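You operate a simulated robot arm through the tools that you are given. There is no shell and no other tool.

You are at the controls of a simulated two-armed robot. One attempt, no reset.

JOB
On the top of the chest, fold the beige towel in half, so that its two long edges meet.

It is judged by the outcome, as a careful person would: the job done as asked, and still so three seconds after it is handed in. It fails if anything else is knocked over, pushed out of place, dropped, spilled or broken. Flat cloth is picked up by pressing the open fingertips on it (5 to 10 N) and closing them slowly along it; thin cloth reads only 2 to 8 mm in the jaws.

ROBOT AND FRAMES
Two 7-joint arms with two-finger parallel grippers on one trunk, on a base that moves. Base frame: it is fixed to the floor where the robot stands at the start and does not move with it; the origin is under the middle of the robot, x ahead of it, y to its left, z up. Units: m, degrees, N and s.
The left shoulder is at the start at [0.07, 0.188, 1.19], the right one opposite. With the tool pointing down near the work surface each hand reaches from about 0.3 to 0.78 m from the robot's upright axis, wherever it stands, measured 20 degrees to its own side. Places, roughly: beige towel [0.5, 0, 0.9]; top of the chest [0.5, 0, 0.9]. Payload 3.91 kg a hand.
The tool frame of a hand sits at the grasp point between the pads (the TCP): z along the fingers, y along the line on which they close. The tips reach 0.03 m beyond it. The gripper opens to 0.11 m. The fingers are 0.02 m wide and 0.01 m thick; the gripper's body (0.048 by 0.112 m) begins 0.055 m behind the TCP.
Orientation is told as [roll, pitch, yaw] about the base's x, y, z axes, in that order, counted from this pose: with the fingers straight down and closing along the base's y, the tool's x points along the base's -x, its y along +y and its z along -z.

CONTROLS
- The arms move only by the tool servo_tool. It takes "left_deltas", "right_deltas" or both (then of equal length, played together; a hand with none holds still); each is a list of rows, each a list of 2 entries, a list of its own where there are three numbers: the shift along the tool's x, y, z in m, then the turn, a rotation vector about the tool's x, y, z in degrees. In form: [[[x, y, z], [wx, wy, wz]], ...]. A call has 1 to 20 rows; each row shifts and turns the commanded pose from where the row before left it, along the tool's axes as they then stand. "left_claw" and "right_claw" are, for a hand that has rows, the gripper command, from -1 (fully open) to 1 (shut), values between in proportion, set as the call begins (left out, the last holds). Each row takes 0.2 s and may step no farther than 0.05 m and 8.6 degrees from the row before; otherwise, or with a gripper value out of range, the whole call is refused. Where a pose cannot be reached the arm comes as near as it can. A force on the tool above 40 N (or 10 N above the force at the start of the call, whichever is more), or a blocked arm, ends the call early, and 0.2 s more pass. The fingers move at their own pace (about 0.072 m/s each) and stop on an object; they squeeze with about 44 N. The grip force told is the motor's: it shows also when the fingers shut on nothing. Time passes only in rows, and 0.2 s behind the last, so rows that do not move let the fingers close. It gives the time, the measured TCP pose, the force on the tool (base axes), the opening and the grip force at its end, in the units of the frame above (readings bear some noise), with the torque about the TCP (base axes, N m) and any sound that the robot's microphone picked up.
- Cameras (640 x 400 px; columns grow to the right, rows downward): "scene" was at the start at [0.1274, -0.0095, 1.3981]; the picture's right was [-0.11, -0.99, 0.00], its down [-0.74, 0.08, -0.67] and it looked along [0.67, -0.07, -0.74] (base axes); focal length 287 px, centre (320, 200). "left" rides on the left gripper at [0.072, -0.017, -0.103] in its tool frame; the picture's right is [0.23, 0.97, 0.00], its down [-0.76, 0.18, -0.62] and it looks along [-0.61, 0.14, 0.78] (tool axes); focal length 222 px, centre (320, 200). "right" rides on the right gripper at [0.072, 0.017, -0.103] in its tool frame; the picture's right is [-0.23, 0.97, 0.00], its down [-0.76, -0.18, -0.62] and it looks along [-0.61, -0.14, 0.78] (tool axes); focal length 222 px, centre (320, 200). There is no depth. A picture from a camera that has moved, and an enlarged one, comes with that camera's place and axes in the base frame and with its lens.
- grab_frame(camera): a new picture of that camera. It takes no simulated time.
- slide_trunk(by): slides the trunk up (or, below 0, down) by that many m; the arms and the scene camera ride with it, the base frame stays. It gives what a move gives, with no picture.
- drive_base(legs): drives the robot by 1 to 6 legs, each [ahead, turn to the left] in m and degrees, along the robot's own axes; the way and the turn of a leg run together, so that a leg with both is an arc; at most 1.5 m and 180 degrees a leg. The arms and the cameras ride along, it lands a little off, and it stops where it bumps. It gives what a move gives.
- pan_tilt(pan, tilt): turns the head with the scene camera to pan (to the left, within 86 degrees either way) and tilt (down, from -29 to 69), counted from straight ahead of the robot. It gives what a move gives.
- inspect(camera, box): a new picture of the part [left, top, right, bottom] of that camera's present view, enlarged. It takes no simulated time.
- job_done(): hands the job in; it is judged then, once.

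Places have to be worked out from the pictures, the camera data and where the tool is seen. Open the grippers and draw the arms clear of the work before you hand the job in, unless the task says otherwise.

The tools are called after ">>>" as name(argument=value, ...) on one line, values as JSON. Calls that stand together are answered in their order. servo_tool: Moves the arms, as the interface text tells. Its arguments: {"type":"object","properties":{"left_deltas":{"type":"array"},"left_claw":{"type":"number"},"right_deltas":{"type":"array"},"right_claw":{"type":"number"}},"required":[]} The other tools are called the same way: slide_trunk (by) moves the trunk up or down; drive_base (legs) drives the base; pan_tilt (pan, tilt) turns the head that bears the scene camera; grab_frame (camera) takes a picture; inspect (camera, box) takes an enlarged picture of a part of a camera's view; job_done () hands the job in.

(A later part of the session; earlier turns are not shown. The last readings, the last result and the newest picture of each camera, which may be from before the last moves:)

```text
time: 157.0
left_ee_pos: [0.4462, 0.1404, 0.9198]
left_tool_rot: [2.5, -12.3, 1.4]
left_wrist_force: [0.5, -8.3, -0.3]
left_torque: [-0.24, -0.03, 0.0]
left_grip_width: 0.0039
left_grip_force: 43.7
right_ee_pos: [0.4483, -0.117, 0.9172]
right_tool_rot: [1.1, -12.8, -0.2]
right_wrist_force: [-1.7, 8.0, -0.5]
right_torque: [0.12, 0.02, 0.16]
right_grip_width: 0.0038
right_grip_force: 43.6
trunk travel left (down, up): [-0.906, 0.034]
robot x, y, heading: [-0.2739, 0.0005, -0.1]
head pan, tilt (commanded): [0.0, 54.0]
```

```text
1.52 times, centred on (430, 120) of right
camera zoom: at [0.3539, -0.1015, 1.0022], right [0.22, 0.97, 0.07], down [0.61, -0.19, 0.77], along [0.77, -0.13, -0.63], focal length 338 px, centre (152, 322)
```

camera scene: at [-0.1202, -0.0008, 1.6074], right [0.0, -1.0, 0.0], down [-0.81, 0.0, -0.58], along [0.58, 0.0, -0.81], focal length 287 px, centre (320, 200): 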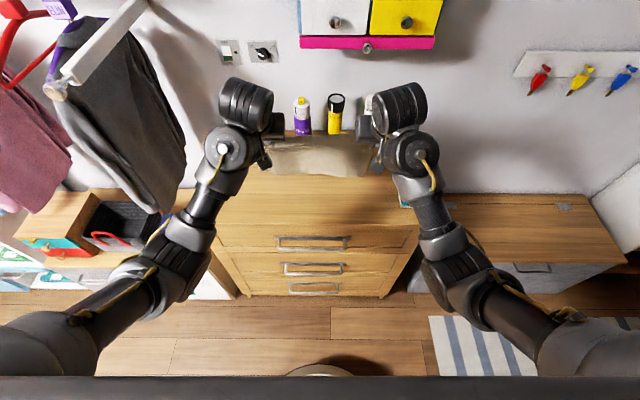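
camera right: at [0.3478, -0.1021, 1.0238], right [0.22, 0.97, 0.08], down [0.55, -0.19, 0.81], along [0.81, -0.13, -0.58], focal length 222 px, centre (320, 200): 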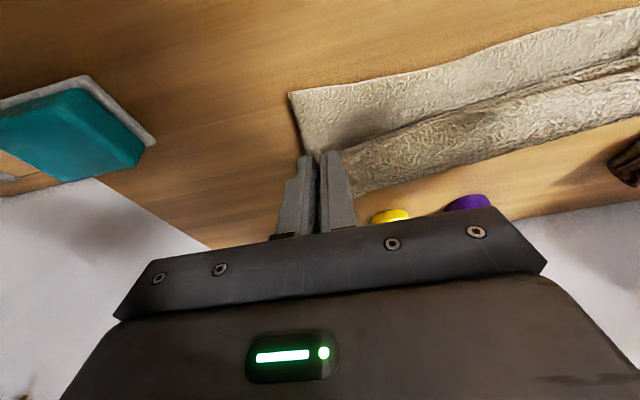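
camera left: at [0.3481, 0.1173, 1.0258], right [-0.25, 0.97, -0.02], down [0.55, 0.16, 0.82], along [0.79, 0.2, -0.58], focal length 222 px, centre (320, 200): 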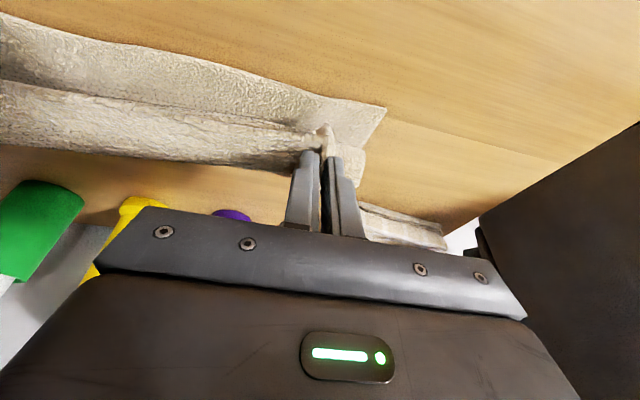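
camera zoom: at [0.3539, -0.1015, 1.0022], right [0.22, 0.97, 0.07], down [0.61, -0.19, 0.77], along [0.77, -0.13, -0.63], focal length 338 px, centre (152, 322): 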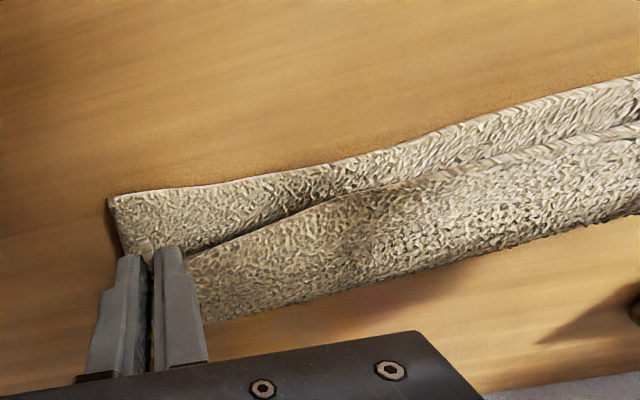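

The edges are close, but the cloth between is standing up in a bulge because the lower half isn't laid far enough away. I'll raise the held edge 6 cm, drive forward 8 cm to lay more of the lower half toward x ≈ 0.54, and then come back.

>>> servo_tool(left_deltas=[[[-0.0032, -0.001, -0.0147], [0, -2, 0]], [[-0.0037, 0, -0.0146], [0, -2, 0]], [[-0.0042, 0, -0.0145], [0, -2, 0]], [[-0.0047, 0, -0.0143], [0, -2, 0]], [[0, 0, 0], [0, 0, 0]]], right_deltas=[[[-0.0032, 0.001, -0.0147], [0, -2, 0]], [[-0.0037, 0, -0.0146], [0, -2, 0]], [[-0.0042, 0, -0.0145], [0, -2, 0]], [[-0.0047, 0, -0.0143], [0, -2, 0]], [[0, 0, 0], [0, 0, 0]]])

>>> drive_base(legs=[[0.08, 0]])

>>> inspect(camera="scene", box=[240, 120, 400, 240])

>>> grab_frame(camera="left")

>>> grab_frame(camera="right")

```text
time: 158.2
left_ee_pos: [0.4467, 0.1366, 0.979]
left_tool_rot: [2.8, -20.1, 1.1]
left_wrist_force: [0.6, -4.1, -0.1]
left_torque: [-0.14, -0.01, -0.02]
left_grip_width: 0.004
left_grip_force: 44.3
right_ee_pos: [0.4481, -0.1171, 0.978]
right_tool_rot: [1.1, -20.7, -0.3]
right_wrist_force: [-0.2, 4.4, -0.2]
right_torque: [0.05, 0.02, 0.11]
right_grip_width: 0.004
right_grip_force: 44.0
trunk travel left (down, up): [-0.906, 0.034]
robot x, y, heading: [-0.2715, 0.001, 0.0]
head pan, tilt (commanded): [0.0, 54.0]
```

```text
time: 159.3
left_ee_pos: [0.5204, 0.1363, 0.9831]
left_tool_rot: [2.6, -20.5, 1.2]
left_wrist_force: [2.1, -3.8, -1.7]
left_torque: [-0.1, 0.05, -0.04]
left_grip_width: 0.0042
left_grip_force: 44.2
right_ee_pos: [0.5191, -0.118, 0.9797]
right_tool_rot: [1.2, -21.2, -0.4]
right_wrist_force: [1.3, 3.3, -1.3]
right_torque: [0.04, 0.05, 0.05]
right_grip_width: 0.0039
right_grip_force: 43.9
trunk travel left (down, up): [-0.906, 0.034]
robot x, y, heading: [-0.1923, -0.0036, -0.1]
head pan, tilt (commanded): [0.0, 54.0]
```

```text
3.33 times, centred on (320, 180) of scene
camera zoom: at [-0.0648, -0.0009, 1.5956], right [0.0, -1.0, 0.0], down [-0.81, 0.0, -0.59], along [0.59, 0.0, -0.81], focal length 956 px, centre (320, 267)
```

zoom: 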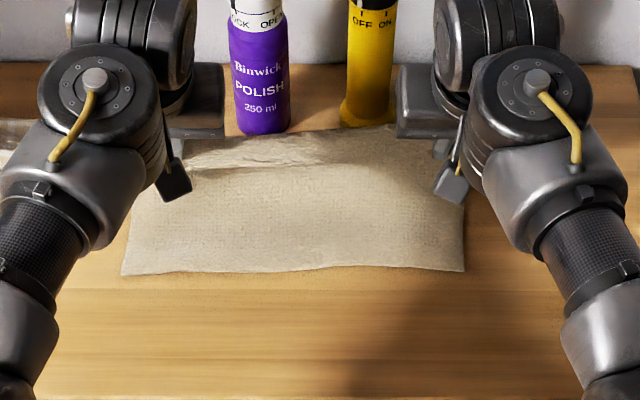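

```text
taken
camera left: at [0.4154, 0.1135, 1.0528], right [-0.25, 0.97, -0.04], down [0.49, 0.16, 0.86], along [0.84, 0.19, -0.51], focal length 222 px, centre (320, 200)
```

left: 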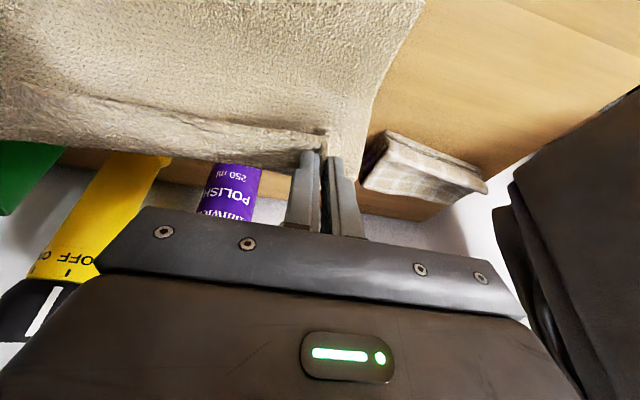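

```text
taken
camera right: at [0.4145, -0.1012, 1.0507], right [0.21, 0.97, 0.1], down [0.49, -0.19, 0.85], along [0.85, -0.13, -0.51], focal length 222 px, centre (320, 200)
```

right: 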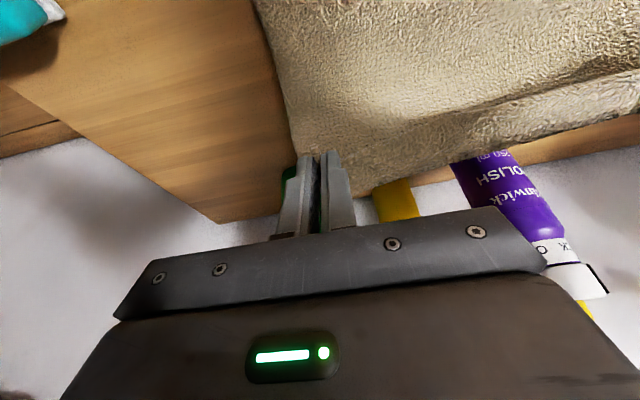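

The lower half now lies well out (far edge ≈ 0.457) and the held edge is above x ≈ 0.53. I'll come back along an arc: lower 2.5 cm with the trunk, then drive back 3 cm.

>>> slide_trunk(by=-0.025)

>>> drive_base(legs=[[-0.03, 0]])

>>> slide_trunk(by=-0.02)

>>> inspect(camera="scene", box=[240, 120, 400, 240])

>>> grab_frame(camera="left")

>>> grab_frame(camera="right")

```text
time: 160.0
left_ee_pos: [0.5143, 0.1356, 0.9622]
left_tool_rot: [2.6, -20.9, 1.0]
left_wrist_force: [0.1, -2.7, -0.3]
left_torque: [-0.13, -0.06, -0.03]
left_grip_width: 0.0041
left_grip_force: 43.8
right_ee_pos: [0.5145, -0.1171, 0.9598]
right_tool_rot: [1.2, -21.5, -0.4]
right_wrist_force: [0.1, 3.1, -0.2]
right_torque: [0.0, -0.02, 0.11]
right_grip_width: 0.0038
right_grip_force: 44.2
trunk travel left (down, up): [-0.881, 0.059]
robot x, y, heading: [-0.1901, 0.0004, -0.1]
head pan, tilt (commanded): [0.0, 54.0]
```

```text
time: 160.8
left_ee_pos: [0.4921, 0.1348, 0.955]
left_tool_rot: [2.6, -20.5, 1.0]
left_wrist_force: [2.3, -2.5, -0.4]
left_torque: [-0.14, 0.05, -0.04]
left_grip_width: 0.0037
left_grip_force: 44.1
right_ee_pos: [0.4931, -0.1187, 0.9537]
right_tool_rot: [1.2, -21.0, -0.4]
right_wrist_force: [0.1, 4.0, 0.1]
right_torque: [0.04, 0.07, 0.07]
right_grip_width: 0.004
right_grip_force: 43.7
trunk travel left (down, up): [-0.881, 0.059]
robot x, y, heading: [-0.2212, -0.0021, -0.3]
head pan, tilt (commanded): [0.0, 54.0]
```

```text
time: 161.5
left_ee_pos: [0.4885, 0.1352, 0.9381]
left_tool_rot: [2.6, -20.7, 1.1]
left_wrist_force: [0.4, -3.3, 0.2]
left_torque: [-0.11, -0.04, -0.02]
left_grip_width: 0.004
left_grip_force: 43.8
right_ee_pos: [0.4896, -0.1178, 0.9368]
right_tool_rot: [1.2, -21.3, -0.4]
right_wrist_force: [-1.1, 2.4, -0.8]
right_torque: [-0.01, 0.02, 0.04]
right_grip_width: 0.0036
right_grip_force: 43.6
trunk travel left (down, up): [-0.861, 0.079]
robot x, y, heading: [-0.2203, -0.0006, -0.1]
head pan, tilt (commanded): [0.0, 54.0]
```

```text
3.33 times, centred on (320, 180) of scene
camera zoom: at [-0.0974, -0.0011, 1.5512], right [0.0, -1.0, 0.0], down [-0.81, 0.0, -0.59], along [0.59, 0.0, -0.81], focal length 956 px, centre (320, 267)
```

zoom: 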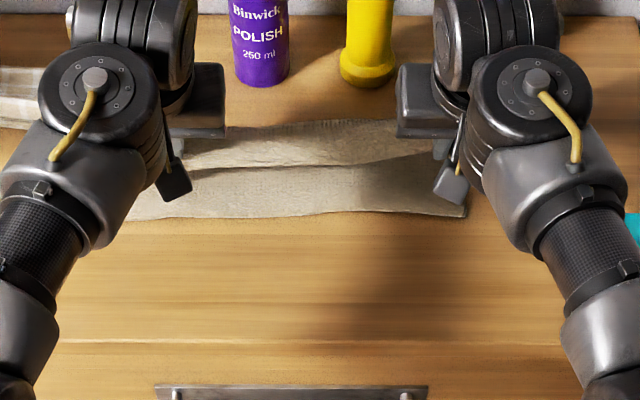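

```text
taken
camera left: at [0.3842, 0.1129, 1.0096], right [-0.25, 0.97, -0.04], down [0.49, 0.16, 0.86], along [0.84, 0.19, -0.51], focal length 222 px, centre (320, 200)
```

left: 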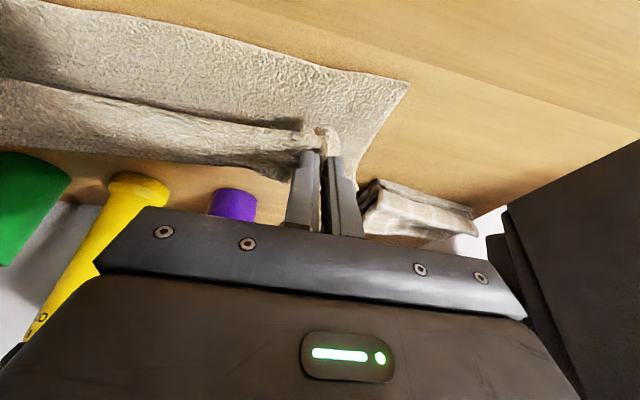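

```text
taken
camera right: at [0.3831, -0.1014, 1.0074], right [0.21, 0.97, 0.1], down [0.48, -0.19, 0.85], along [0.85, -0.13, -0.51], focal length 222 px, centre (320, 200)
```

right: 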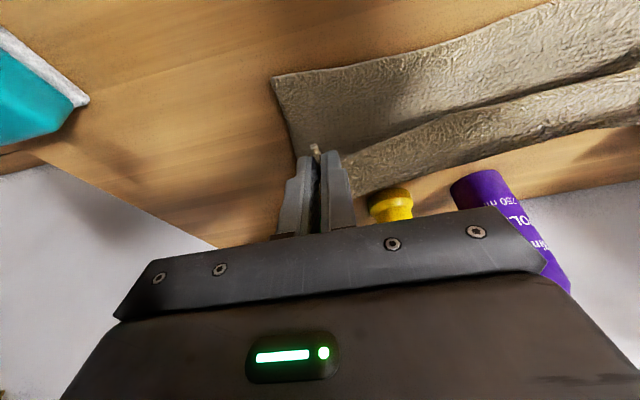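

The fold is now at about x 0.56 with the lower half flat from 0.46, and the held edge is about 3 cm short of the bottom edge. I'll lower a bit more and drive back about 2.8 cm.

>>> slide_trunk(by=-0.012)

>>> drive_base(legs=[[-0.028, 0]])

>>> servo_tool(left_deltas=[[[0, 0, 0], [0, 4, 0]], [[0, 0, 0], [0, 4, 0]], [[0, 0, 0], [0, 0, 0]]], right_deltas=[[[0, 0, 0], [0, 4, 0]], [[0, 0, 0], [0, 4, 0]], [[0, 0, 0], [0, 0, 0]]])

>>> inspect(camera="scene", box=[240, 120, 400, 240])

>>> inspect(camera="left", box=[0, 0, 440, 240])

>>> inspect(camera="right", box=[220, 0, 640, 240])

```text
time: 162.1
left_ee_pos: [0.4876, 0.1353, 0.9263]
left_tool_rot: [2.6, -20.7, 1.0]
left_wrist_force: [0.0, -4.7, 0.3]
left_torque: [-0.11, -0.01, -0.02]
left_grip_width: 0.004
left_grip_force: 43.9
right_ee_pos: [0.4884, -0.1177, 0.9259]
right_tool_rot: [1.2, -21.3, -0.4]
right_wrist_force: [-1.1, 2.5, -1.2]
right_torque: [0.07, 0.03, 0.1]
right_grip_width: 0.0041
right_grip_force: 44.2
trunk travel left (down, up): [-0.849, 0.091]
robot x, y, heading: [-0.2203, -0.0004, -0.1]
head pan, tilt (commanded): [0.0, 54.0]
```

```text
time: 162.9
left_ee_pos: [0.4628, 0.1342, 0.9242]
left_tool_rot: [2.6, -20.4, 1.0]
left_wrist_force: [0.3, -4.2, -0.7]
left_torque: [-0.12, 0.0, -0.04]
left_grip_width: 0.0039
left_grip_force: 44.0
right_ee_pos: [0.4637, -0.1173, 0.9219]
right_tool_rot: [1.1, -21.1, -0.3]
right_wrist_force: [0.5, 4.1, 0.4]
right_torque: [0.05, 0.05, 0.1]
right_grip_width: 0.0042
right_grip_force: 44.1
trunk travel left (down, up): [-0.849, 0.091]
robot x, y, heading: [-0.2505, 0.0039, 0.2]
head pan, tilt (commanded): [0.0, 54.0]
```

```text
time: 163.7
left_ee_pos: [0.4577, 0.1363, 0.9276]
left_tool_rot: [2.5, -12.8, 1.3]
left_wrist_force: [-0.6, -4.0, 1.0]
left_torque: [-0.09, -0.04, 0.01]
left_grip_width: 0.004
left_grip_force: 43.6
right_ee_pos: [0.4595, -0.1168, 0.9271]
right_tool_rot: [1.1, -13.3, -0.1]
right_wrist_force: [-0.4, 3.1, -0.1]
right_torque: [0.06, 0.0, 0.04]
right_grip_width: 0.004
right_grip_force: 43.9
trunk travel left (down, up): [-0.849, 0.091]
robot x, y, heading: [-0.2453, -0.003, -0.3]
head pan, tilt (commanded): [0.0, 54.0]
```

```text
3.33 times, centred on (320, 180) of scene
camera zoom: at [-0.1284, -0.0011, 1.5395], right [0.0, -1.0, 0.0], down [-0.81, 0.0, -0.59], along [0.59, 0.0, -0.81], focal length 956 px, centre (320, 267)
```

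zoom: 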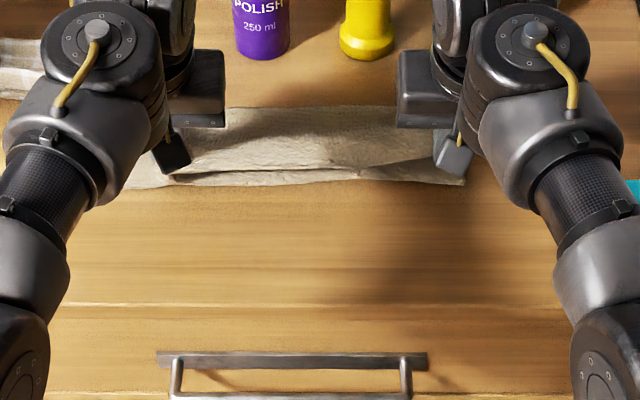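

```text
1.45 times, centred on (220, 120) of left
camera zoom: at [0.3652, 0.1129, 1.0127], right [-0.25, 0.97, -0.01], down [0.6, 0.16, 0.78], along [0.76, 0.19, -0.62], focal length 323 px, centre (466, 316)
```

zoom: 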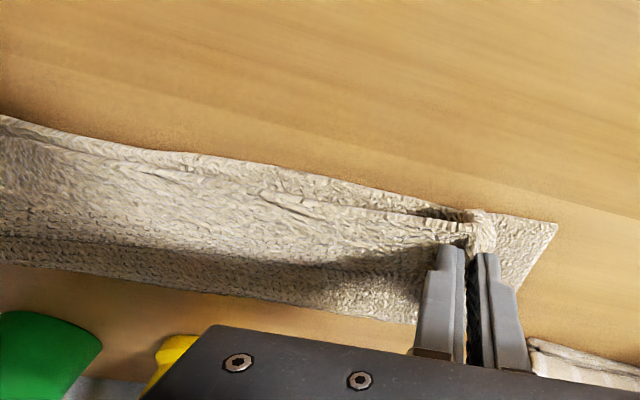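

```text
1.52 times, centred on (430, 120) of right
camera zoom: at [0.3636, -0.1018, 1.0106], right [0.22, 0.97, 0.07], down [0.6, -0.19, 0.78], along [0.77, -0.13, -0.62], focal length 338 px, centre (152, 322)
```

zoom: 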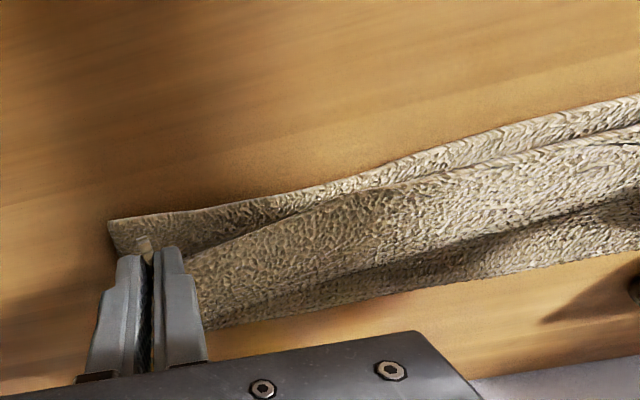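

Very close now: the bottom edge is at x ≈ 0.458, the held edge about 1 cm inside it, and the fold at ≈ 0.55. I'll drive back 1 cm more and lower toward contact.

>>> drive_base(legs=[[-0.012, 0]])

>>> slide_trunk(by=-0.015)

>>> inspect(camera="scene", box=[240, 110, 400, 230])

>>> inspect(camera="left", box=[0, 0, 440, 240])

>>> inspect(camera="right", box=[220, 0, 640, 240])

```text
time: 164.5
left_ee_pos: [0.4499, 0.1357, 0.924]
left_tool_rot: [2.5, -12.4, 1.4]
left_wrist_force: [0.8, -3.7, -1.3]
left_torque: [-0.12, 0.05, -0.02]
left_grip_width: 0.004
left_grip_force: 44.6
right_ee_pos: [0.4515, -0.1188, 0.9232]
right_tool_rot: [1.0, -13.0, -0.2]
right_wrist_force: [0.3, 4.4, -0.3]
right_torque: [0.06, 0.01, 0.1]
right_grip_width: 0.004
right_grip_force: 43.8
trunk travel left (down, up): [-0.849, 0.091]
robot x, y, heading: [-0.264, 0.0006, -0.0]
head pan, tilt (commanded): [0.0, 54.0]
```

```text
time: 165.1
left_ee_pos: [0.4488, 0.1347, 0.912]
left_tool_rot: [2.5, -12.7, 1.4]
left_wrist_force: [0.2, -3.3, 0.3]
left_torque: [-0.07, -0.02, 0.01]
left_grip_width: 0.0038
left_grip_force: 44.0
right_ee_pos: [0.4495, -0.1186, 0.91]
right_tool_rot: [1.1, -13.2, -0.3]
right_wrist_force: [0.0, 3.7, 0.1]
right_torque: [0.04, 0.02, 0.08]
right_grip_width: 0.0041
right_grip_force: 44.1
trunk travel left (down, up): [-0.834, 0.106]
robot x, y, heading: [-0.2596, -0.0015, 0.1]
head pan, tilt (commanded): [0.0, 54.0]
```

```text
3.33 times, centred on (320, 170) of scene
camera zoom: at [-0.1372, -0.0011, 1.5241], right [0.0, -1.0, 0.0], down [-0.81, 0.0, -0.59], along [0.59, 0.0, -0.81], focal length 956 px, centre (320, 300)
```

zoom: 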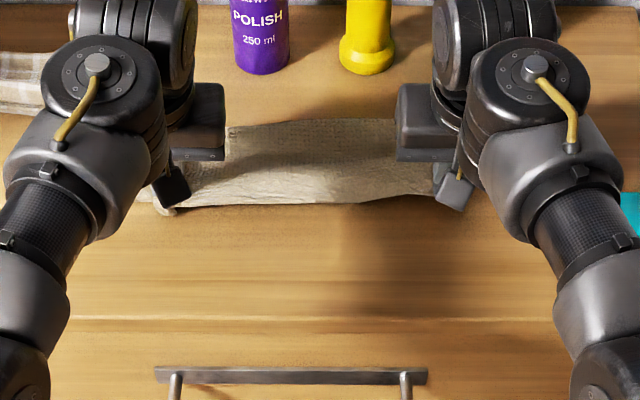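

```text
1.45 times, centred on (220, 120) of left
camera zoom: at [0.3552, 0.1127, 0.9961], right [-0.25, 0.97, -0.01], down [0.6, 0.16, 0.78], along [0.76, 0.19, -0.62], focal length 323 px, centre (466, 316)
```

zoom: 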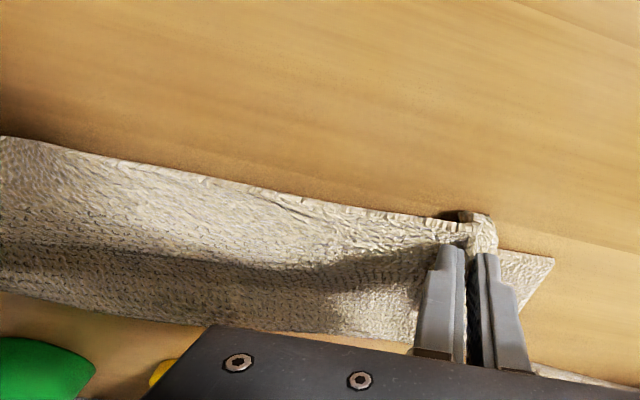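

```text
1.52 times, centred on (430, 120) of right
camera zoom: at [0.3536, -0.1019, 0.9939], right [0.22, 0.97, 0.07], down [0.6, -0.19, 0.78], along [0.77, -0.13, -0.62], focal length 338 px, centre (152, 322)
```

zoom: 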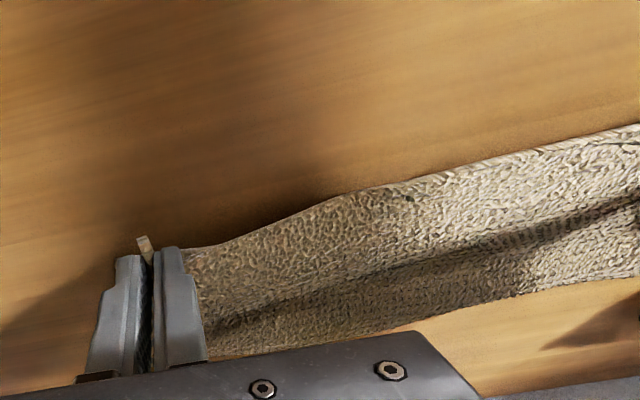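

The held edge now lies right over the bottom edge (overshooting about 1 cm). The top layer is offset about 1.5 cm to the right of the bottom layer, so I'll shift both hands 1.5 cm left and drive forward about 8 mm before setting it down.

>>> servo_tool(left_deltas=[[[0, 0.005, 0], [0, 0, 0]], [[0, 0.005, 0], [0, 0, 0]], [[0, 0.005, 0], [0, 0, 0]], [[0, 0, 0], [0, 0, 0]]], right_deltas=[[[0, 0.006, 0], [0, 0, 0]], [[0, 0.006, 0], [0, 0, 0]], [[0, 0.006, 0], [0, 0, 0]], [[0, 0, 0], [0, 0, 0]]])

>>> drive_base(legs=[[0.009, 0]])

>>> slide_trunk(by=-0.007)

>>> inspect(camera="scene", box=[240, 110, 400, 230])

>>> inspect(camera="left", box=[0, 0, 440, 240])

>>> inspect(camera="right", box=[220, 0, 640, 240])

```text
time: 166.1
left_ee_pos: [0.4465, 0.1502, 0.9125]
left_tool_rot: [2.5, -12.6, 1.4]
left_wrist_force: [-0.8, -1.9, 1.1]
left_torque: [-0.06, 0.02, -0.01]
left_grip_width: 0.0037
left_grip_force: 43.5
right_ee_pos: [0.448, -0.1004, 0.91]
right_tool_rot: [1.0, -13.3, -0.2]
right_wrist_force: [0.0, 1.3, -0.2]
right_torque: [0.02, 0.0, 0.06]
right_grip_width: 0.004
right_grip_force: 44.0
trunk travel left (down, up): [-0.834, 0.106]
robot x, y, heading: [-0.2572, 0.0013, -0.1]
head pan, tilt (commanded): [0.0, 54.0]
```

```text
time: 166.9
left_ee_pos: [0.4548, 0.1507, 0.9142]
left_tool_rot: [2.5, -12.8, 1.4]
left_wrist_force: [0.5, -1.7, 0.7]
left_torque: [-0.03, -0.01, 0.01]
left_grip_width: 0.0037
left_grip_force: 44.6
right_ee_pos: [0.4564, -0.0993, 0.9115]
right_tool_rot: [1.1, -13.4, -0.2]
right_wrist_force: [0.0, 1.8, -0.7]
right_torque: [0.01, -0.04, 0.04]
right_grip_width: 0.004
right_grip_force: 43.6
trunk travel left (down, up): [-0.834, 0.106]
robot x, y, heading: [-0.2508, -0.0031, 0.0]
head pan, tilt (commanded): [0.0, 54.0]
```

```text
time: 167.4
left_ee_pos: [0.4559, 0.1508, 0.9063]
left_tool_rot: [2.5, -12.8, 1.4]
left_wrist_force: [0.5, -1.6, 0.8]
left_torque: [-0.01, -0.04, 0.01]
left_grip_width: 0.0039
left_grip_force: 43.4
right_ee_pos: [0.4558, -0.0989, 0.9038]
right_tool_rot: [1.1, -13.3, -0.3]
right_wrist_force: [-0.8, 1.0, 0.0]
right_torque: [0.02, 0.0, 0.01]
right_grip_width: 0.004
right_grip_force: 44.7
trunk travel left (down, up): [-0.827, 0.113]
robot x, y, heading: [-0.2494, -0.004, -0.1]
head pan, tilt (commanded): [0.0, 54.0]
```

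```text
3.33 times, centred on (320, 170) of scene
camera zoom: at [-0.1301, -0.0011, 1.5173], right [0.0, -1.0, 0.0], down [-0.81, 0.0, -0.59], along [0.59, 0.0, -0.81], focal length 956 px, centre (320, 300)
```

zoom: 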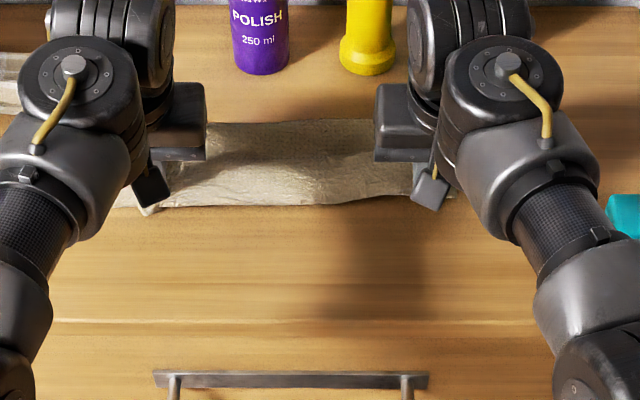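

```text
1.45 times, centred on (220, 120) of left
camera zoom: at [0.3625, 0.1282, 0.9908], right [-0.25, 0.97, -0.01], down [0.6, 0.16, 0.78], along [0.76, 0.19, -0.62], focal length 323 px, centre (466, 316)
```

zoom: 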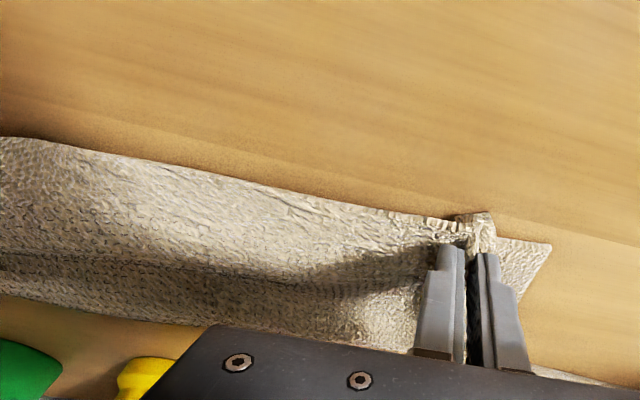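

```text
1.52 times, centred on (430, 120) of right
camera zoom: at [0.3612, -0.084, 0.9878], right [0.22, 0.97, 0.07], down [0.6, -0.19, 0.78], along [0.77, -0.13, -0.62], focal length 338 px, centre (152, 322)
```

zoom: 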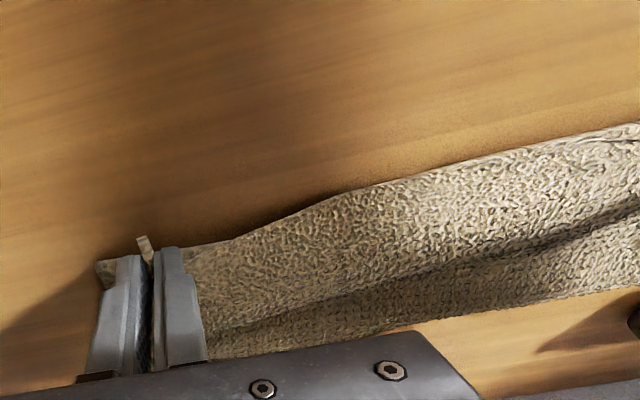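

The bottom layer turned slightly with that shift: its corners are at left (0.451, 0.193) and right (0.469, -0.123), while the held edge is at about x 0.447. I'll lift a hair and move the right hand 18 mm and the left 6 mm away from me to match.

>>> servo_tool(left_deltas=[[[-0.0034, 0, -0.0044], [0, 0, 0]], [[-0.0034, 0, 0], [0, 0, 0]], [[0, 0, 0], [0, 0, 0]]], right_deltas=[[[-0.0092, 0, -0.0029], [0, 0, 0]], [[-0.0092, 0, 0.0021], [0, 0, 0]], [[0, 0, 0], [0, 0, 0]]])

>>> inspect(camera="left", box=[0, 0, 440, 240])

>>> inspect(camera="right", box=[220, 0, 640, 240])

>>> inspect(camera="scene", box=[250, 130, 390, 210])

```text
time: 168.2
left_ee_pos: [0.4621, 0.1502, 0.9124]
left_tool_rot: [2.5, -12.7, 1.4]
left_wrist_force: [0.4, -3.6, -0.1]
left_torque: [-0.08, -0.03, 0.01]
left_grip_width: 0.0041
left_grip_force: 43.9
right_ee_pos: [0.4746, -0.0997, 0.9097]
right_tool_rot: [1.2, -13.3, -0.2]
right_wrist_force: [-0.4, 3.5, 0.3]
right_torque: [0.07, 0.02, 0.04]
right_grip_width: 0.0039
right_grip_force: 43.5
trunk travel left (down, up): [-0.827, 0.113]
robot x, y, heading: [-0.2511, -0.0012, -0.0]
head pan, tilt (commanded): [0.0, 54.0]
```

```text
1.45 times, centred on (220, 120) of left
camera zoom: at [0.3686, 0.1288, 0.9967], right [-0.25, 0.97, -0.01], down [0.6, 0.16, 0.78], along [0.76, 0.19, -0.62], focal length 323 px, centre (466, 316)
```

zoom: 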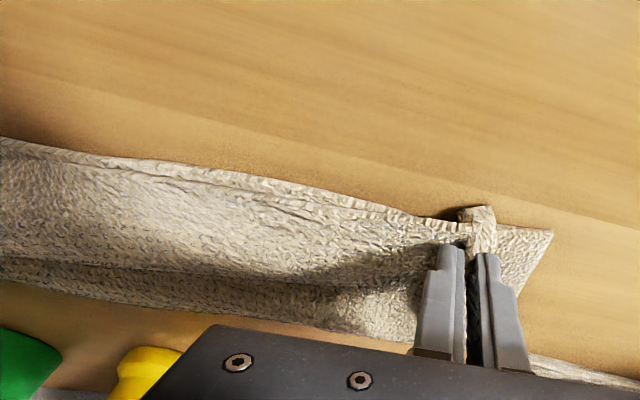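

```text
1.52 times, centred on (430, 120) of right
camera zoom: at [0.3795, -0.0841, 0.9933], right [0.22, 0.97, 0.07], down [0.6, -0.19, 0.78], along [0.77, -0.13, -0.62], focal length 338 px, centre (152, 322)
```

zoom: 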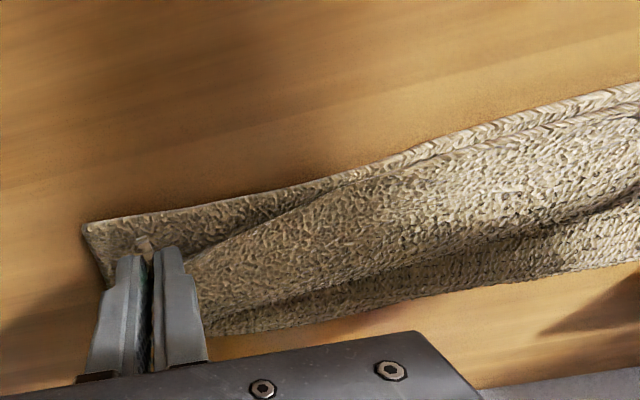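

```text
4.57 times, centred on (320, 170) of scene
camera zoom: at [-0.1294, -0.0012, 1.5173], right [0.0, -1.0, 0.0], down [-0.81, 0.0, -0.59], along [0.59, 0.0, -0.81], focal length 1311 px, centre (320, 337)
```

zoom: 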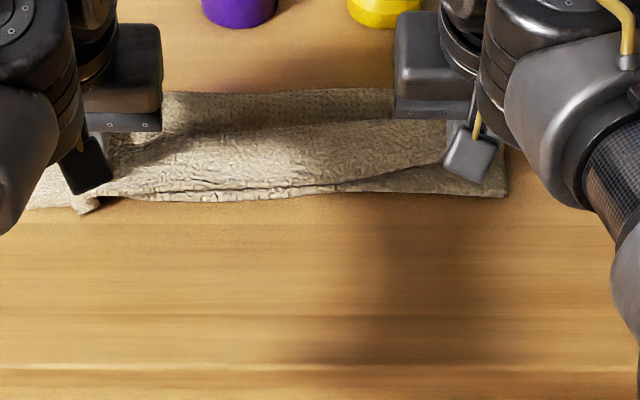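

The edges now coincide on the left and middle, and the right is about 7 mm too far in. I'll correct that and lower both to light contact.

>>> servo_tool(left_deltas=[[[0.0013, 0, 0.0058], [0, 0, 0]], [[0.0011, 0, 0.005], [0, 0, 0]], [[0, 0, 0], [0, 0, 0]]], right_deltas=[[[0.0048, 0, 0.005], [0, 0, 0]], [[0.0046, 0, 0.0042], [0, 0, 0]], [[0, 0, 0], [0, 0, 0]]])

>>> inspect(camera="left", box=[0, 0, 440, 240])

>>> inspect(camera="right", box=[220, 0, 640, 240])

>>> inspect(camera="scene", box=[250, 130, 390, 210])

```text
time: 169.0
left_ee_pos: [0.4622, 0.1519, 0.9017]
left_tool_rot: [2.4, -12.7, 1.4]
left_wrist_force: [1.6, -3.1, 3.1]
left_torque: [-0.08, -0.02, 0.02]
left_grip_width: 0.004
left_grip_force: 43.8
right_ee_pos: [0.4676, -0.0988, 0.8985]
right_tool_rot: [1.0, -13.3, -0.2]
right_wrist_force: [-0.1, 3.7, 0.2]
right_torque: [0.03, -0.02, 0.05]
right_grip_width: 0.0042
right_grip_force: 44.1
trunk travel left (down, up): [-0.827, 0.113]
robot x, y, heading: [-0.2503, -0.0018, -0.3]
head pan, tilt (commanded): [0.0, 54.0]
```

```text
1.45 times, centred on (220, 120) of left
camera zoom: at [0.3685, 0.1294, 0.9861], right [-0.25, 0.97, -0.01], down [0.6, 0.16, 0.78], along [0.76, 0.19, -0.62], focal length 323 px, centre (466, 316)
```

zoom: 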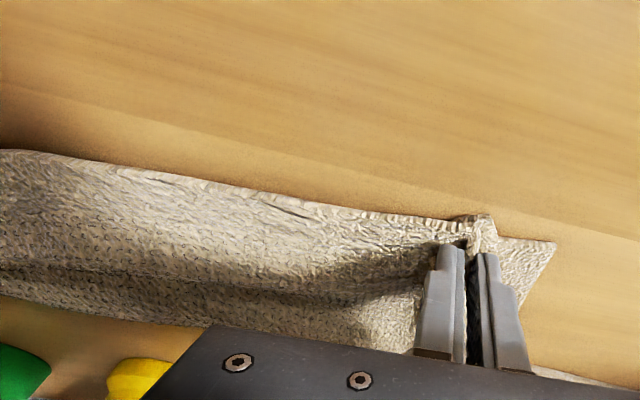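

```text
1.52 times, centred on (430, 120) of right
camera zoom: at [0.3725, -0.0843, 0.9821], right [0.22, 0.97, 0.07], down [0.6, -0.19, 0.78], along [0.77, -0.13, -0.62], focal length 338 px, centre (152, 322)
```

zoom: 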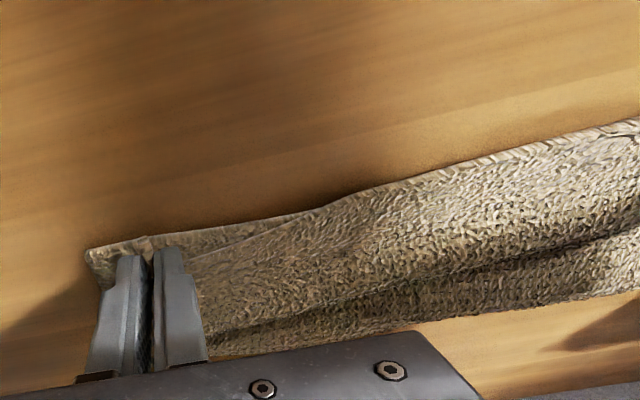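

```text
4.57 times, centred on (320, 170) of scene
camera zoom: at [-0.1295, -0.0011, 1.5173], right [0.0, -1.0, 0.0], down [-0.81, 0.0, -0.59], along [0.59, 0.0, -0.81], focal length 1311 px, centre (320, 337)
```

zoom: 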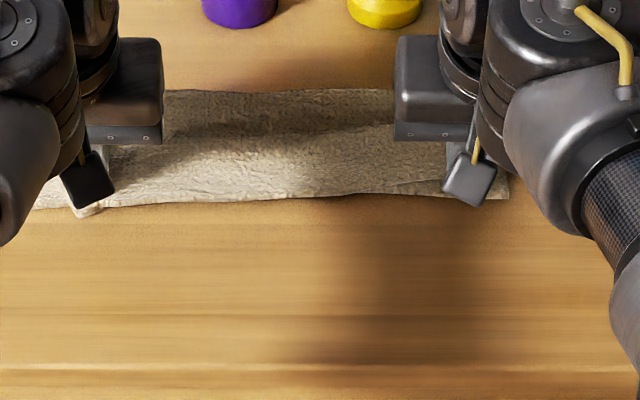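

The two long edges now coincide along almost the whole length, with the fold on the far side. I'll press the right lightly and open both jaws slowly.

>>> servo_tool(left_deltas=[[[0, 0, 0], [0, 0, 0]], [[0, 0, 0], [0, 0, 0]]], right_deltas=[[[0.0006, 0, 0.0025], [0, 0, 0]], [[0, 0, 0], [0, 0, 0]]])

>>> servo_tool(left_deltas=[[[0, 0, 0], [0, 0, 0]], [[0, 0, 0], [0, 0, 0]]], right_deltas=[[[0, 0, 0], [0, 0, 0]], [[0, 0, 0], [0, 0, 0]]], left_claw=0.8, right_claw=0.8)

>>> servo_tool(left_deltas=[[[0, 0, 0], [0, 0, 0]], [[0, 0, 0], [0, 0, 0]]], right_deltas=[[[0, 0, 0], [0, 0, 0]], [[0, 0, 0], [0, 0, 0]]], left_claw=0.55, right_claw=0.55)

>>> inspect(camera="left", box=[0, 0, 440, 240])

>>> inspect(camera="right", box=[220, 0, 640, 240])

```text
time: 169.6
left_ee_pos: [0.4614, 0.1519, 0.9024]
left_tool_rot: [2.4, -12.7, 1.5]
left_wrist_force: [1.1, -3.0, 2.9]
left_torque: [-0.1, -0.03, 0.02]
left_grip_width: 0.004
left_grip_force: 44.1
right_ee_pos: [0.4676, -0.0999, 0.8957]
right_tool_rot: [1.1, -13.4, -0.2]
right_wrist_force: [-0.3, 3.1, 3.7]
right_torque: [0.03, -0.07, 0.04]
right_grip_width: 0.0039
right_grip_force: 44.3
trunk travel left (down, up): [-0.827, 0.113]
robot x, y, heading: [-0.2493, -0.001, -0.2]
head pan, tilt (commanded): [0.0, 54.0]
```

```text
time: 170.2
left_ee_pos: [0.4616, 0.1531, 0.9004]
left_tool_rot: [2.6, -12.6, 1.4]
left_wrist_force: [-0.2, 0.0, 0.6]
left_torque: [0.0, 0.03, -0.01]
left_grip_width: 0.0108
left_grip_force: 0.8
right_ee_pos: [0.4668, -0.1008, 0.8957]
right_tool_rot: [1.0, -13.2, -0.2]
right_wrist_force: [0.2, -1.1, 3.0]
right_torque: [0.0, 0.0, 0.02]
right_grip_width: 0.0104
right_grip_force: 0.0
trunk travel left (down, up): [-0.827, 0.113]
robot x, y, heading: [-0.2483, 0.0003, 0.2]
head pan, tilt (commanded): [0.0, 54.0]
```

```text
time: 170.8
left_ee_pos: [0.4613, 0.1526, 0.9007]
left_tool_rot: [2.5, -12.7, 1.3]
left_wrist_force: [0.1, 0.0, 0.3]
left_torque: [-0.01, 0.0, -0.01]
left_grip_width: 0.0245
left_grip_force: 0.1
right_ee_pos: [0.4668, -0.0999, 0.8948]
right_tool_rot: [1.2, -13.3, -0.2]
right_wrist_force: [0.8, 1.1, 2.1]
right_torque: [0.02, -0.05, 0.0]
right_grip_width: 0.0239
right_grip_force: 0.1
trunk travel left (down, up): [-0.827, 0.113]
robot x, y, heading: [-0.2497, -0.0017, -0.2]
head pan, tilt (commanded): [0.0, 54.0]
```

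```text
1.45 times, centred on (220, 120) of left
camera zoom: at [0.3681, 0.1296, 0.9859], right [-0.25, 0.97, -0.01], down [0.6, 0.16, 0.78], along [0.76, 0.19, -0.62], focal length 323 px, centre (466, 316)
```

zoom: 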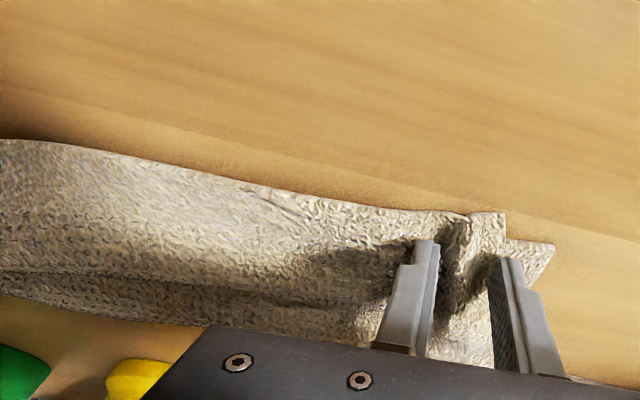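

```text
1.52 times, centred on (430, 120) of right
camera zoom: at [0.3722, -0.084, 0.9791], right [0.22, 0.97, 0.07], down [0.6, -0.19, 0.78], along [0.77, -0.13, -0.62], focal length 338 px, centre (152, 322)
```

zoom: 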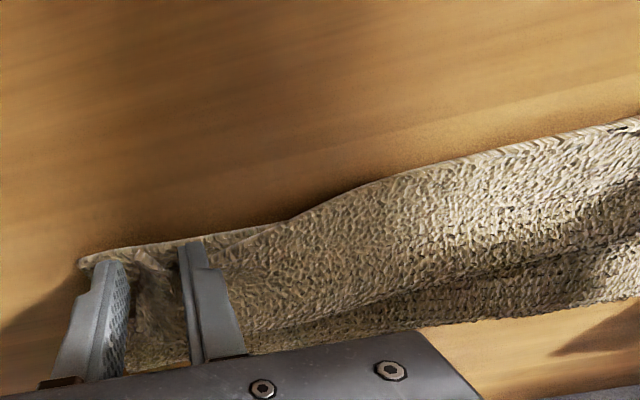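

Released cleanly, and the edges stayed in place. I'll lift the hands straight up and look.

>>> servo_tool(left_deltas=[[[-0.0022, 0, -0.0098], [0, 0, 0]], [[-0.0022, 0, -0.0098], [0, 0, 0]], [[-0.0044, 0, -0.0195], [0, 0, 0]], [[-0.0044, 0, -0.0195], [0, -3, 0]], [[0, 0, 0], [0, 0, 0]]], right_deltas=[[[-0.0023, 0, -0.0097], [0, 0, 0]], [[-0.0023, 0, -0.0097], [0, 0, 0]], [[-0.0046, 0, -0.0195], [0, 0, 0]], [[-0.0046, 0, -0.0195], [0, -3, 0]], [[0, 0, 0], [0, 0, 0]]])

>>> grab_frame(camera="left")

>>> grab_frame(camera="right")

>>> inspect(camera="scene", box=[240, 110, 400, 230])

```text
time: 172.0
left_ee_pos: [0.4633, 0.1494, 0.9608]
left_tool_rot: [2.6, -15.7, 1.2]
left_wrist_force: [-0.3, -0.2, -1.0]
left_torque: [-0.01, -0.06, -0.01]
left_grip_width: 0.0246
left_grip_force: 0.0
right_ee_pos: [0.468, -0.1007, 0.9545]
right_tool_rot: [1.2, -16.3, -0.2]
right_wrist_force: [0.4, -0.1, -0.1]
right_torque: [0.04, 0.0, -0.01]
right_grip_width: 0.025
right_grip_force: 0.1
trunk travel left (down, up): [-0.827, 0.113]
robot x, y, heading: [-0.2526, -0.0002, 0.1]
head pan, tilt (commanded): [0.0, 54.0]
```

```text
taken
camera left: at [0.366, 0.1273, 1.0405], right [-0.25, 0.97, -0.02], down [0.56, 0.16, 0.81], along [0.79, 0.19, -0.58], focal length 222 px, centre (320, 200)
```

left: 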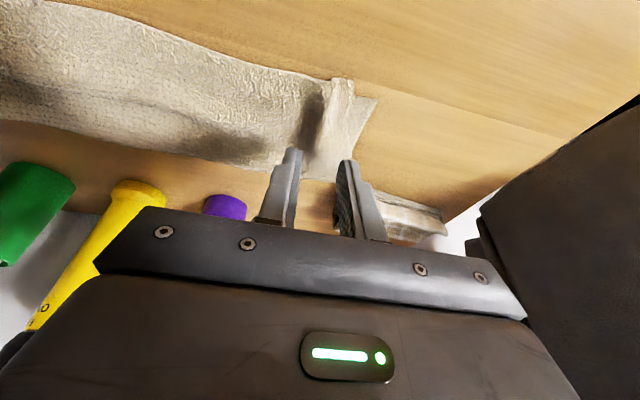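

```text
taken
camera right: at [0.3688, -0.0854, 1.034], right [0.22, 0.97, 0.08], down [0.56, -0.19, 0.81], along [0.8, -0.13, -0.58], focal length 222 px, centre (320, 200)
```

right: 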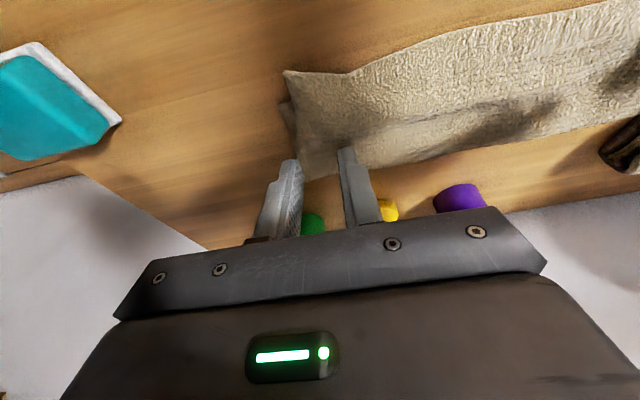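

```text
3.33 times, centred on (320, 170) of scene
camera zoom: at [-0.1286, -0.001, 1.5172], right [0.0, -1.0, 0.0], down [-0.81, 0.0, -0.59], along [0.59, 0.0, -0.81], focal length 956 px, centre (320, 300)
```

zoom: 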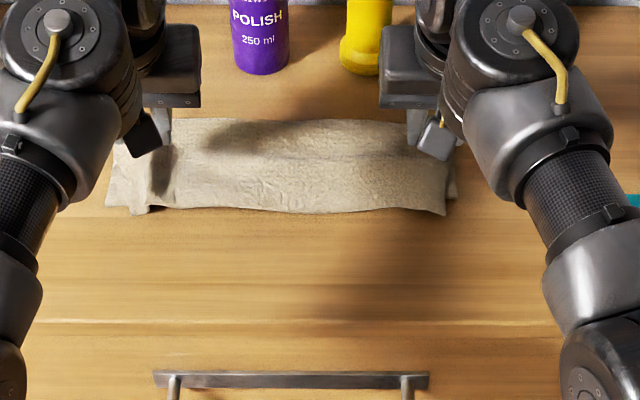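

It's folded in half. I'll move the hands outward for an unobstructed view.

>>> servo_tool(left_deltas=[[[0, 0.03, -0.008], [0, 0, 0]], [[0, 0.03, -0.008], [0, 0, 0]], [[0, 0.03, -0.008], [0, 0, 0]], [[0, 0, 0], [0, 0, 0]]], right_deltas=[[[0, -0.03, -0.008], [0, 0, 0]], [[0, -0.03, -0.008], [0, 0, 0]], [[0, -0.03, -0.008], [0, 0, 0]], [[0, -0.02, 0], [0, 0, 0]]])

>>> grab_frame(camera="scene")

>>> inspect(camera="scene", box=[250, 125, 390, 225])

>>> inspect(camera="left", box=[0, 0, 400, 240])

>>> inspect(camera="right", box=[240, 0, 640, 240])

```text
time: 173.0
left_ee_pos: [0.4514, 0.2375, 0.9878]
left_tool_rot: [2.7, -15.7, 1.2]
left_wrist_force: [0.4, 0.0, 0.0]
left_torque: [0.06, 0.01, -0.03]
left_grip_width: 0.0246
left_grip_force: 0.1
right_ee_pos: [0.4608, -0.214, 0.9771]
right_tool_rot: [1.3, -16.4, -0.4]
right_wrist_force: [0.1, -0.6, -0.9]
right_torque: [0.0, 0.02, 0.0]
right_grip_width: 0.0246
right_grip_force: 0.1
trunk travel left (down, up): [-0.827, 0.113]
robot x, y, heading: [-0.2499, 0.0005, 0.0]
head pan, tilt (commanded): [0.0, 54.0]
```

```text
taken
camera scene: at [-0.1292, -0.0025, 1.5173], right [0.0, -1.0, 0.0], down [-0.81, 0.0, -0.59], along [0.59, 0.0, -0.81], focal length 287 px, centre (320, 200)
```

scene: 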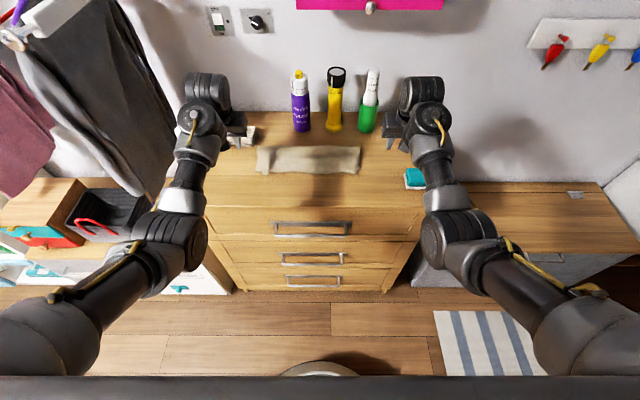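

```text
4.00 times, centred on (320, 175) of scene
camera zoom: at [-0.1292, -0.0025, 1.5173], right [0.0, -1.0, 0.0], down [-0.81, 0.0, -0.59], along [0.59, 0.0, -0.81], focal length 1147 px, centre (320, 300)
```

zoom: 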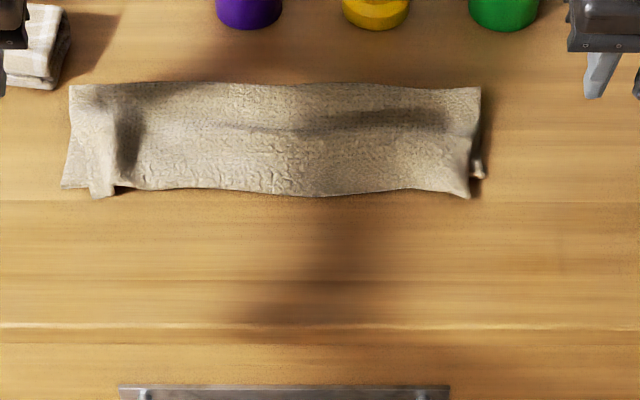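

```text
1.60 times, centred on (200, 120) of left
camera zoom: at [0.3549, 0.2156, 1.0679], right [-0.25, 0.97, -0.02], down [0.56, 0.16, 0.81], along [0.79, 0.19, -0.58], focal length 355 px, centre (512, 328)
```

zoom: 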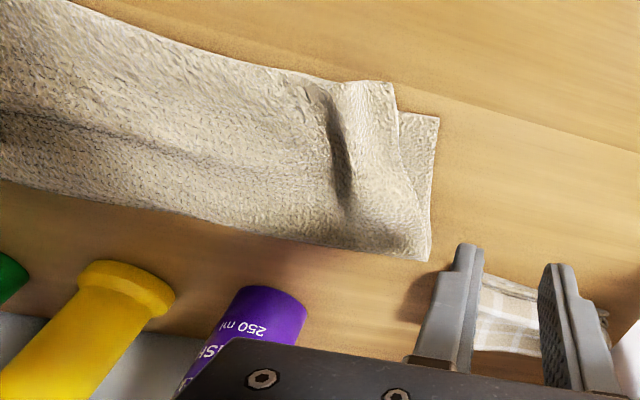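

```text
1.60 times, centred on (440, 120) of right
camera zoom: at [0.3619, -0.1968, 1.0556], right [0.22, 0.97, 0.08], down [0.56, -0.19, 0.81], along [0.8, -0.13, -0.58], focal length 355 px, centre (128, 328)
```

zoom: 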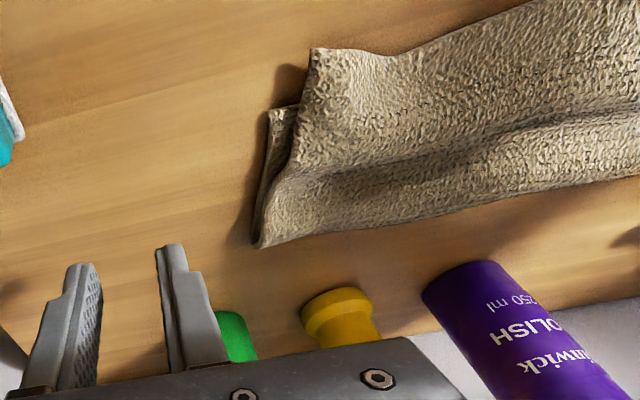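

This is a proper half fold. The remaining flaws: the top edge overshoots the bottom edge by about 1.3–2.5 cm toward me, and a small pucker at y ≈ 0.142 shortens the top layer on the left. First I'll flatten the pucker by straddling it with the left fingers, pressing lightly, and opening.

>>> servo_tool(left_deltas=[[[0.003, -0.0318, 0.016], [0, 0, 0]], [[0.003, -0.0318, 0.016], [0, 0, 0]], [[0.003, -0.0318, 0.016], [0, 0, 0]], [[0, 0, 0], [0, 0, 0]]], left_claw=0.6)

>>> inspect(camera="left", box=[140, 0, 480, 240])

```text
time: 174.0
left_ee_pos: [0.4609, 0.1435, 0.9378]
left_tool_rot: [2.5, -15.7, 1.3]
left_wrist_force: [-1.0, -0.6, 0.8]
left_torque: [-0.01, 0.0, 0.03]
left_grip_width: 0.0222
left_grip_force: 0.0
right_ee_pos: [0.4607, -0.2112, 0.9767]
right_tool_rot: [1.1, -16.2, -0.2]
right_wrist_force: [0.4, -1.4, -0.4]
right_torque: [-0.01, 0.01, 0.01]
right_grip_width: 0.025
right_grip_force: 0.1
trunk travel left (down, up): [-0.827, 0.113]
robot x, y, heading: [-0.2513, 0.0018, -0.5]
head pan, tilt (commanded): [0.0, 54.0]
```

```text
1.67 times, centred on (310, 120) of left
camera zoom: at [0.3624, 0.1216, 1.0163], right [-0.25, 0.97, -0.02], down [0.56, 0.16, 0.81], along [0.79, 0.19, -0.58], focal length 370 px, centre (337, 333)
```

zoom: 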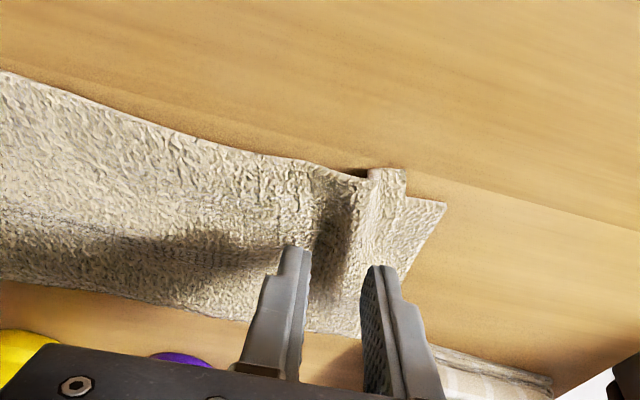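

The pucker sits between the fingers. I'll lower onto the cloth.

>>> servo_tool(left_deltas=[[[0.0035, 0, 0.0125], [0, 0, 0]], [[0.0035, 0, 0.0125], [0, 0, 0]], [[0.0014, 0, 0.005], [0, 0, 0]], [[0, 0, 0], [0, 0, 0]]])

>>> inspect(camera="left", box=[140, 0, 480, 240])

```text
time: 175.0
left_ee_pos: [0.4586, 0.1447, 0.9035]
left_tool_rot: [2.5, -15.8, 1.2]
left_wrist_force: [-1.2, 0.0, 0.2]
left_torque: [-0.01, 0.01, 0.0]
left_grip_width: 0.0223
left_grip_force: 0.1
right_ee_pos: [0.4602, -0.2115, 0.9768]
right_tool_rot: [1.2, -16.3, -0.2]
right_wrist_force: [-0.5, -0.3, -0.1]
right_torque: [-0.02, 0.02, -0.01]
right_grip_width: 0.0248
right_grip_force: 0.0
trunk travel left (down, up): [-0.827, 0.113]
robot x, y, heading: [-0.2515, -0.0007, 0.1]
head pan, tilt (commanded): [0.0, 54.0]
```

```text
1.67 times, centred on (310, 120) of left
camera zoom: at [0.3619, 0.1227, 0.9836], right [-0.25, 0.97, -0.02], down [0.56, 0.16, 0.81], along [0.79, 0.19, -0.58], focal length 370 px, centre (337, 333)
```

zoom: 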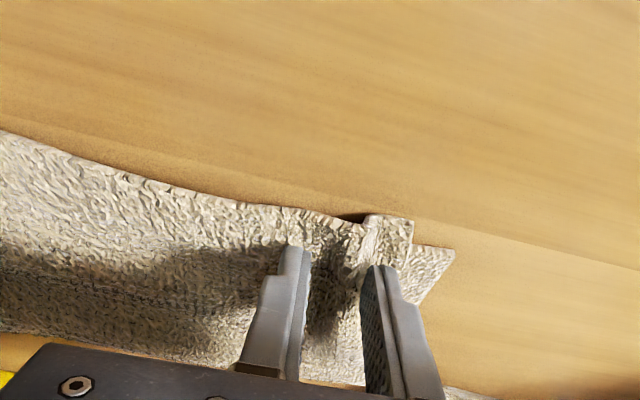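

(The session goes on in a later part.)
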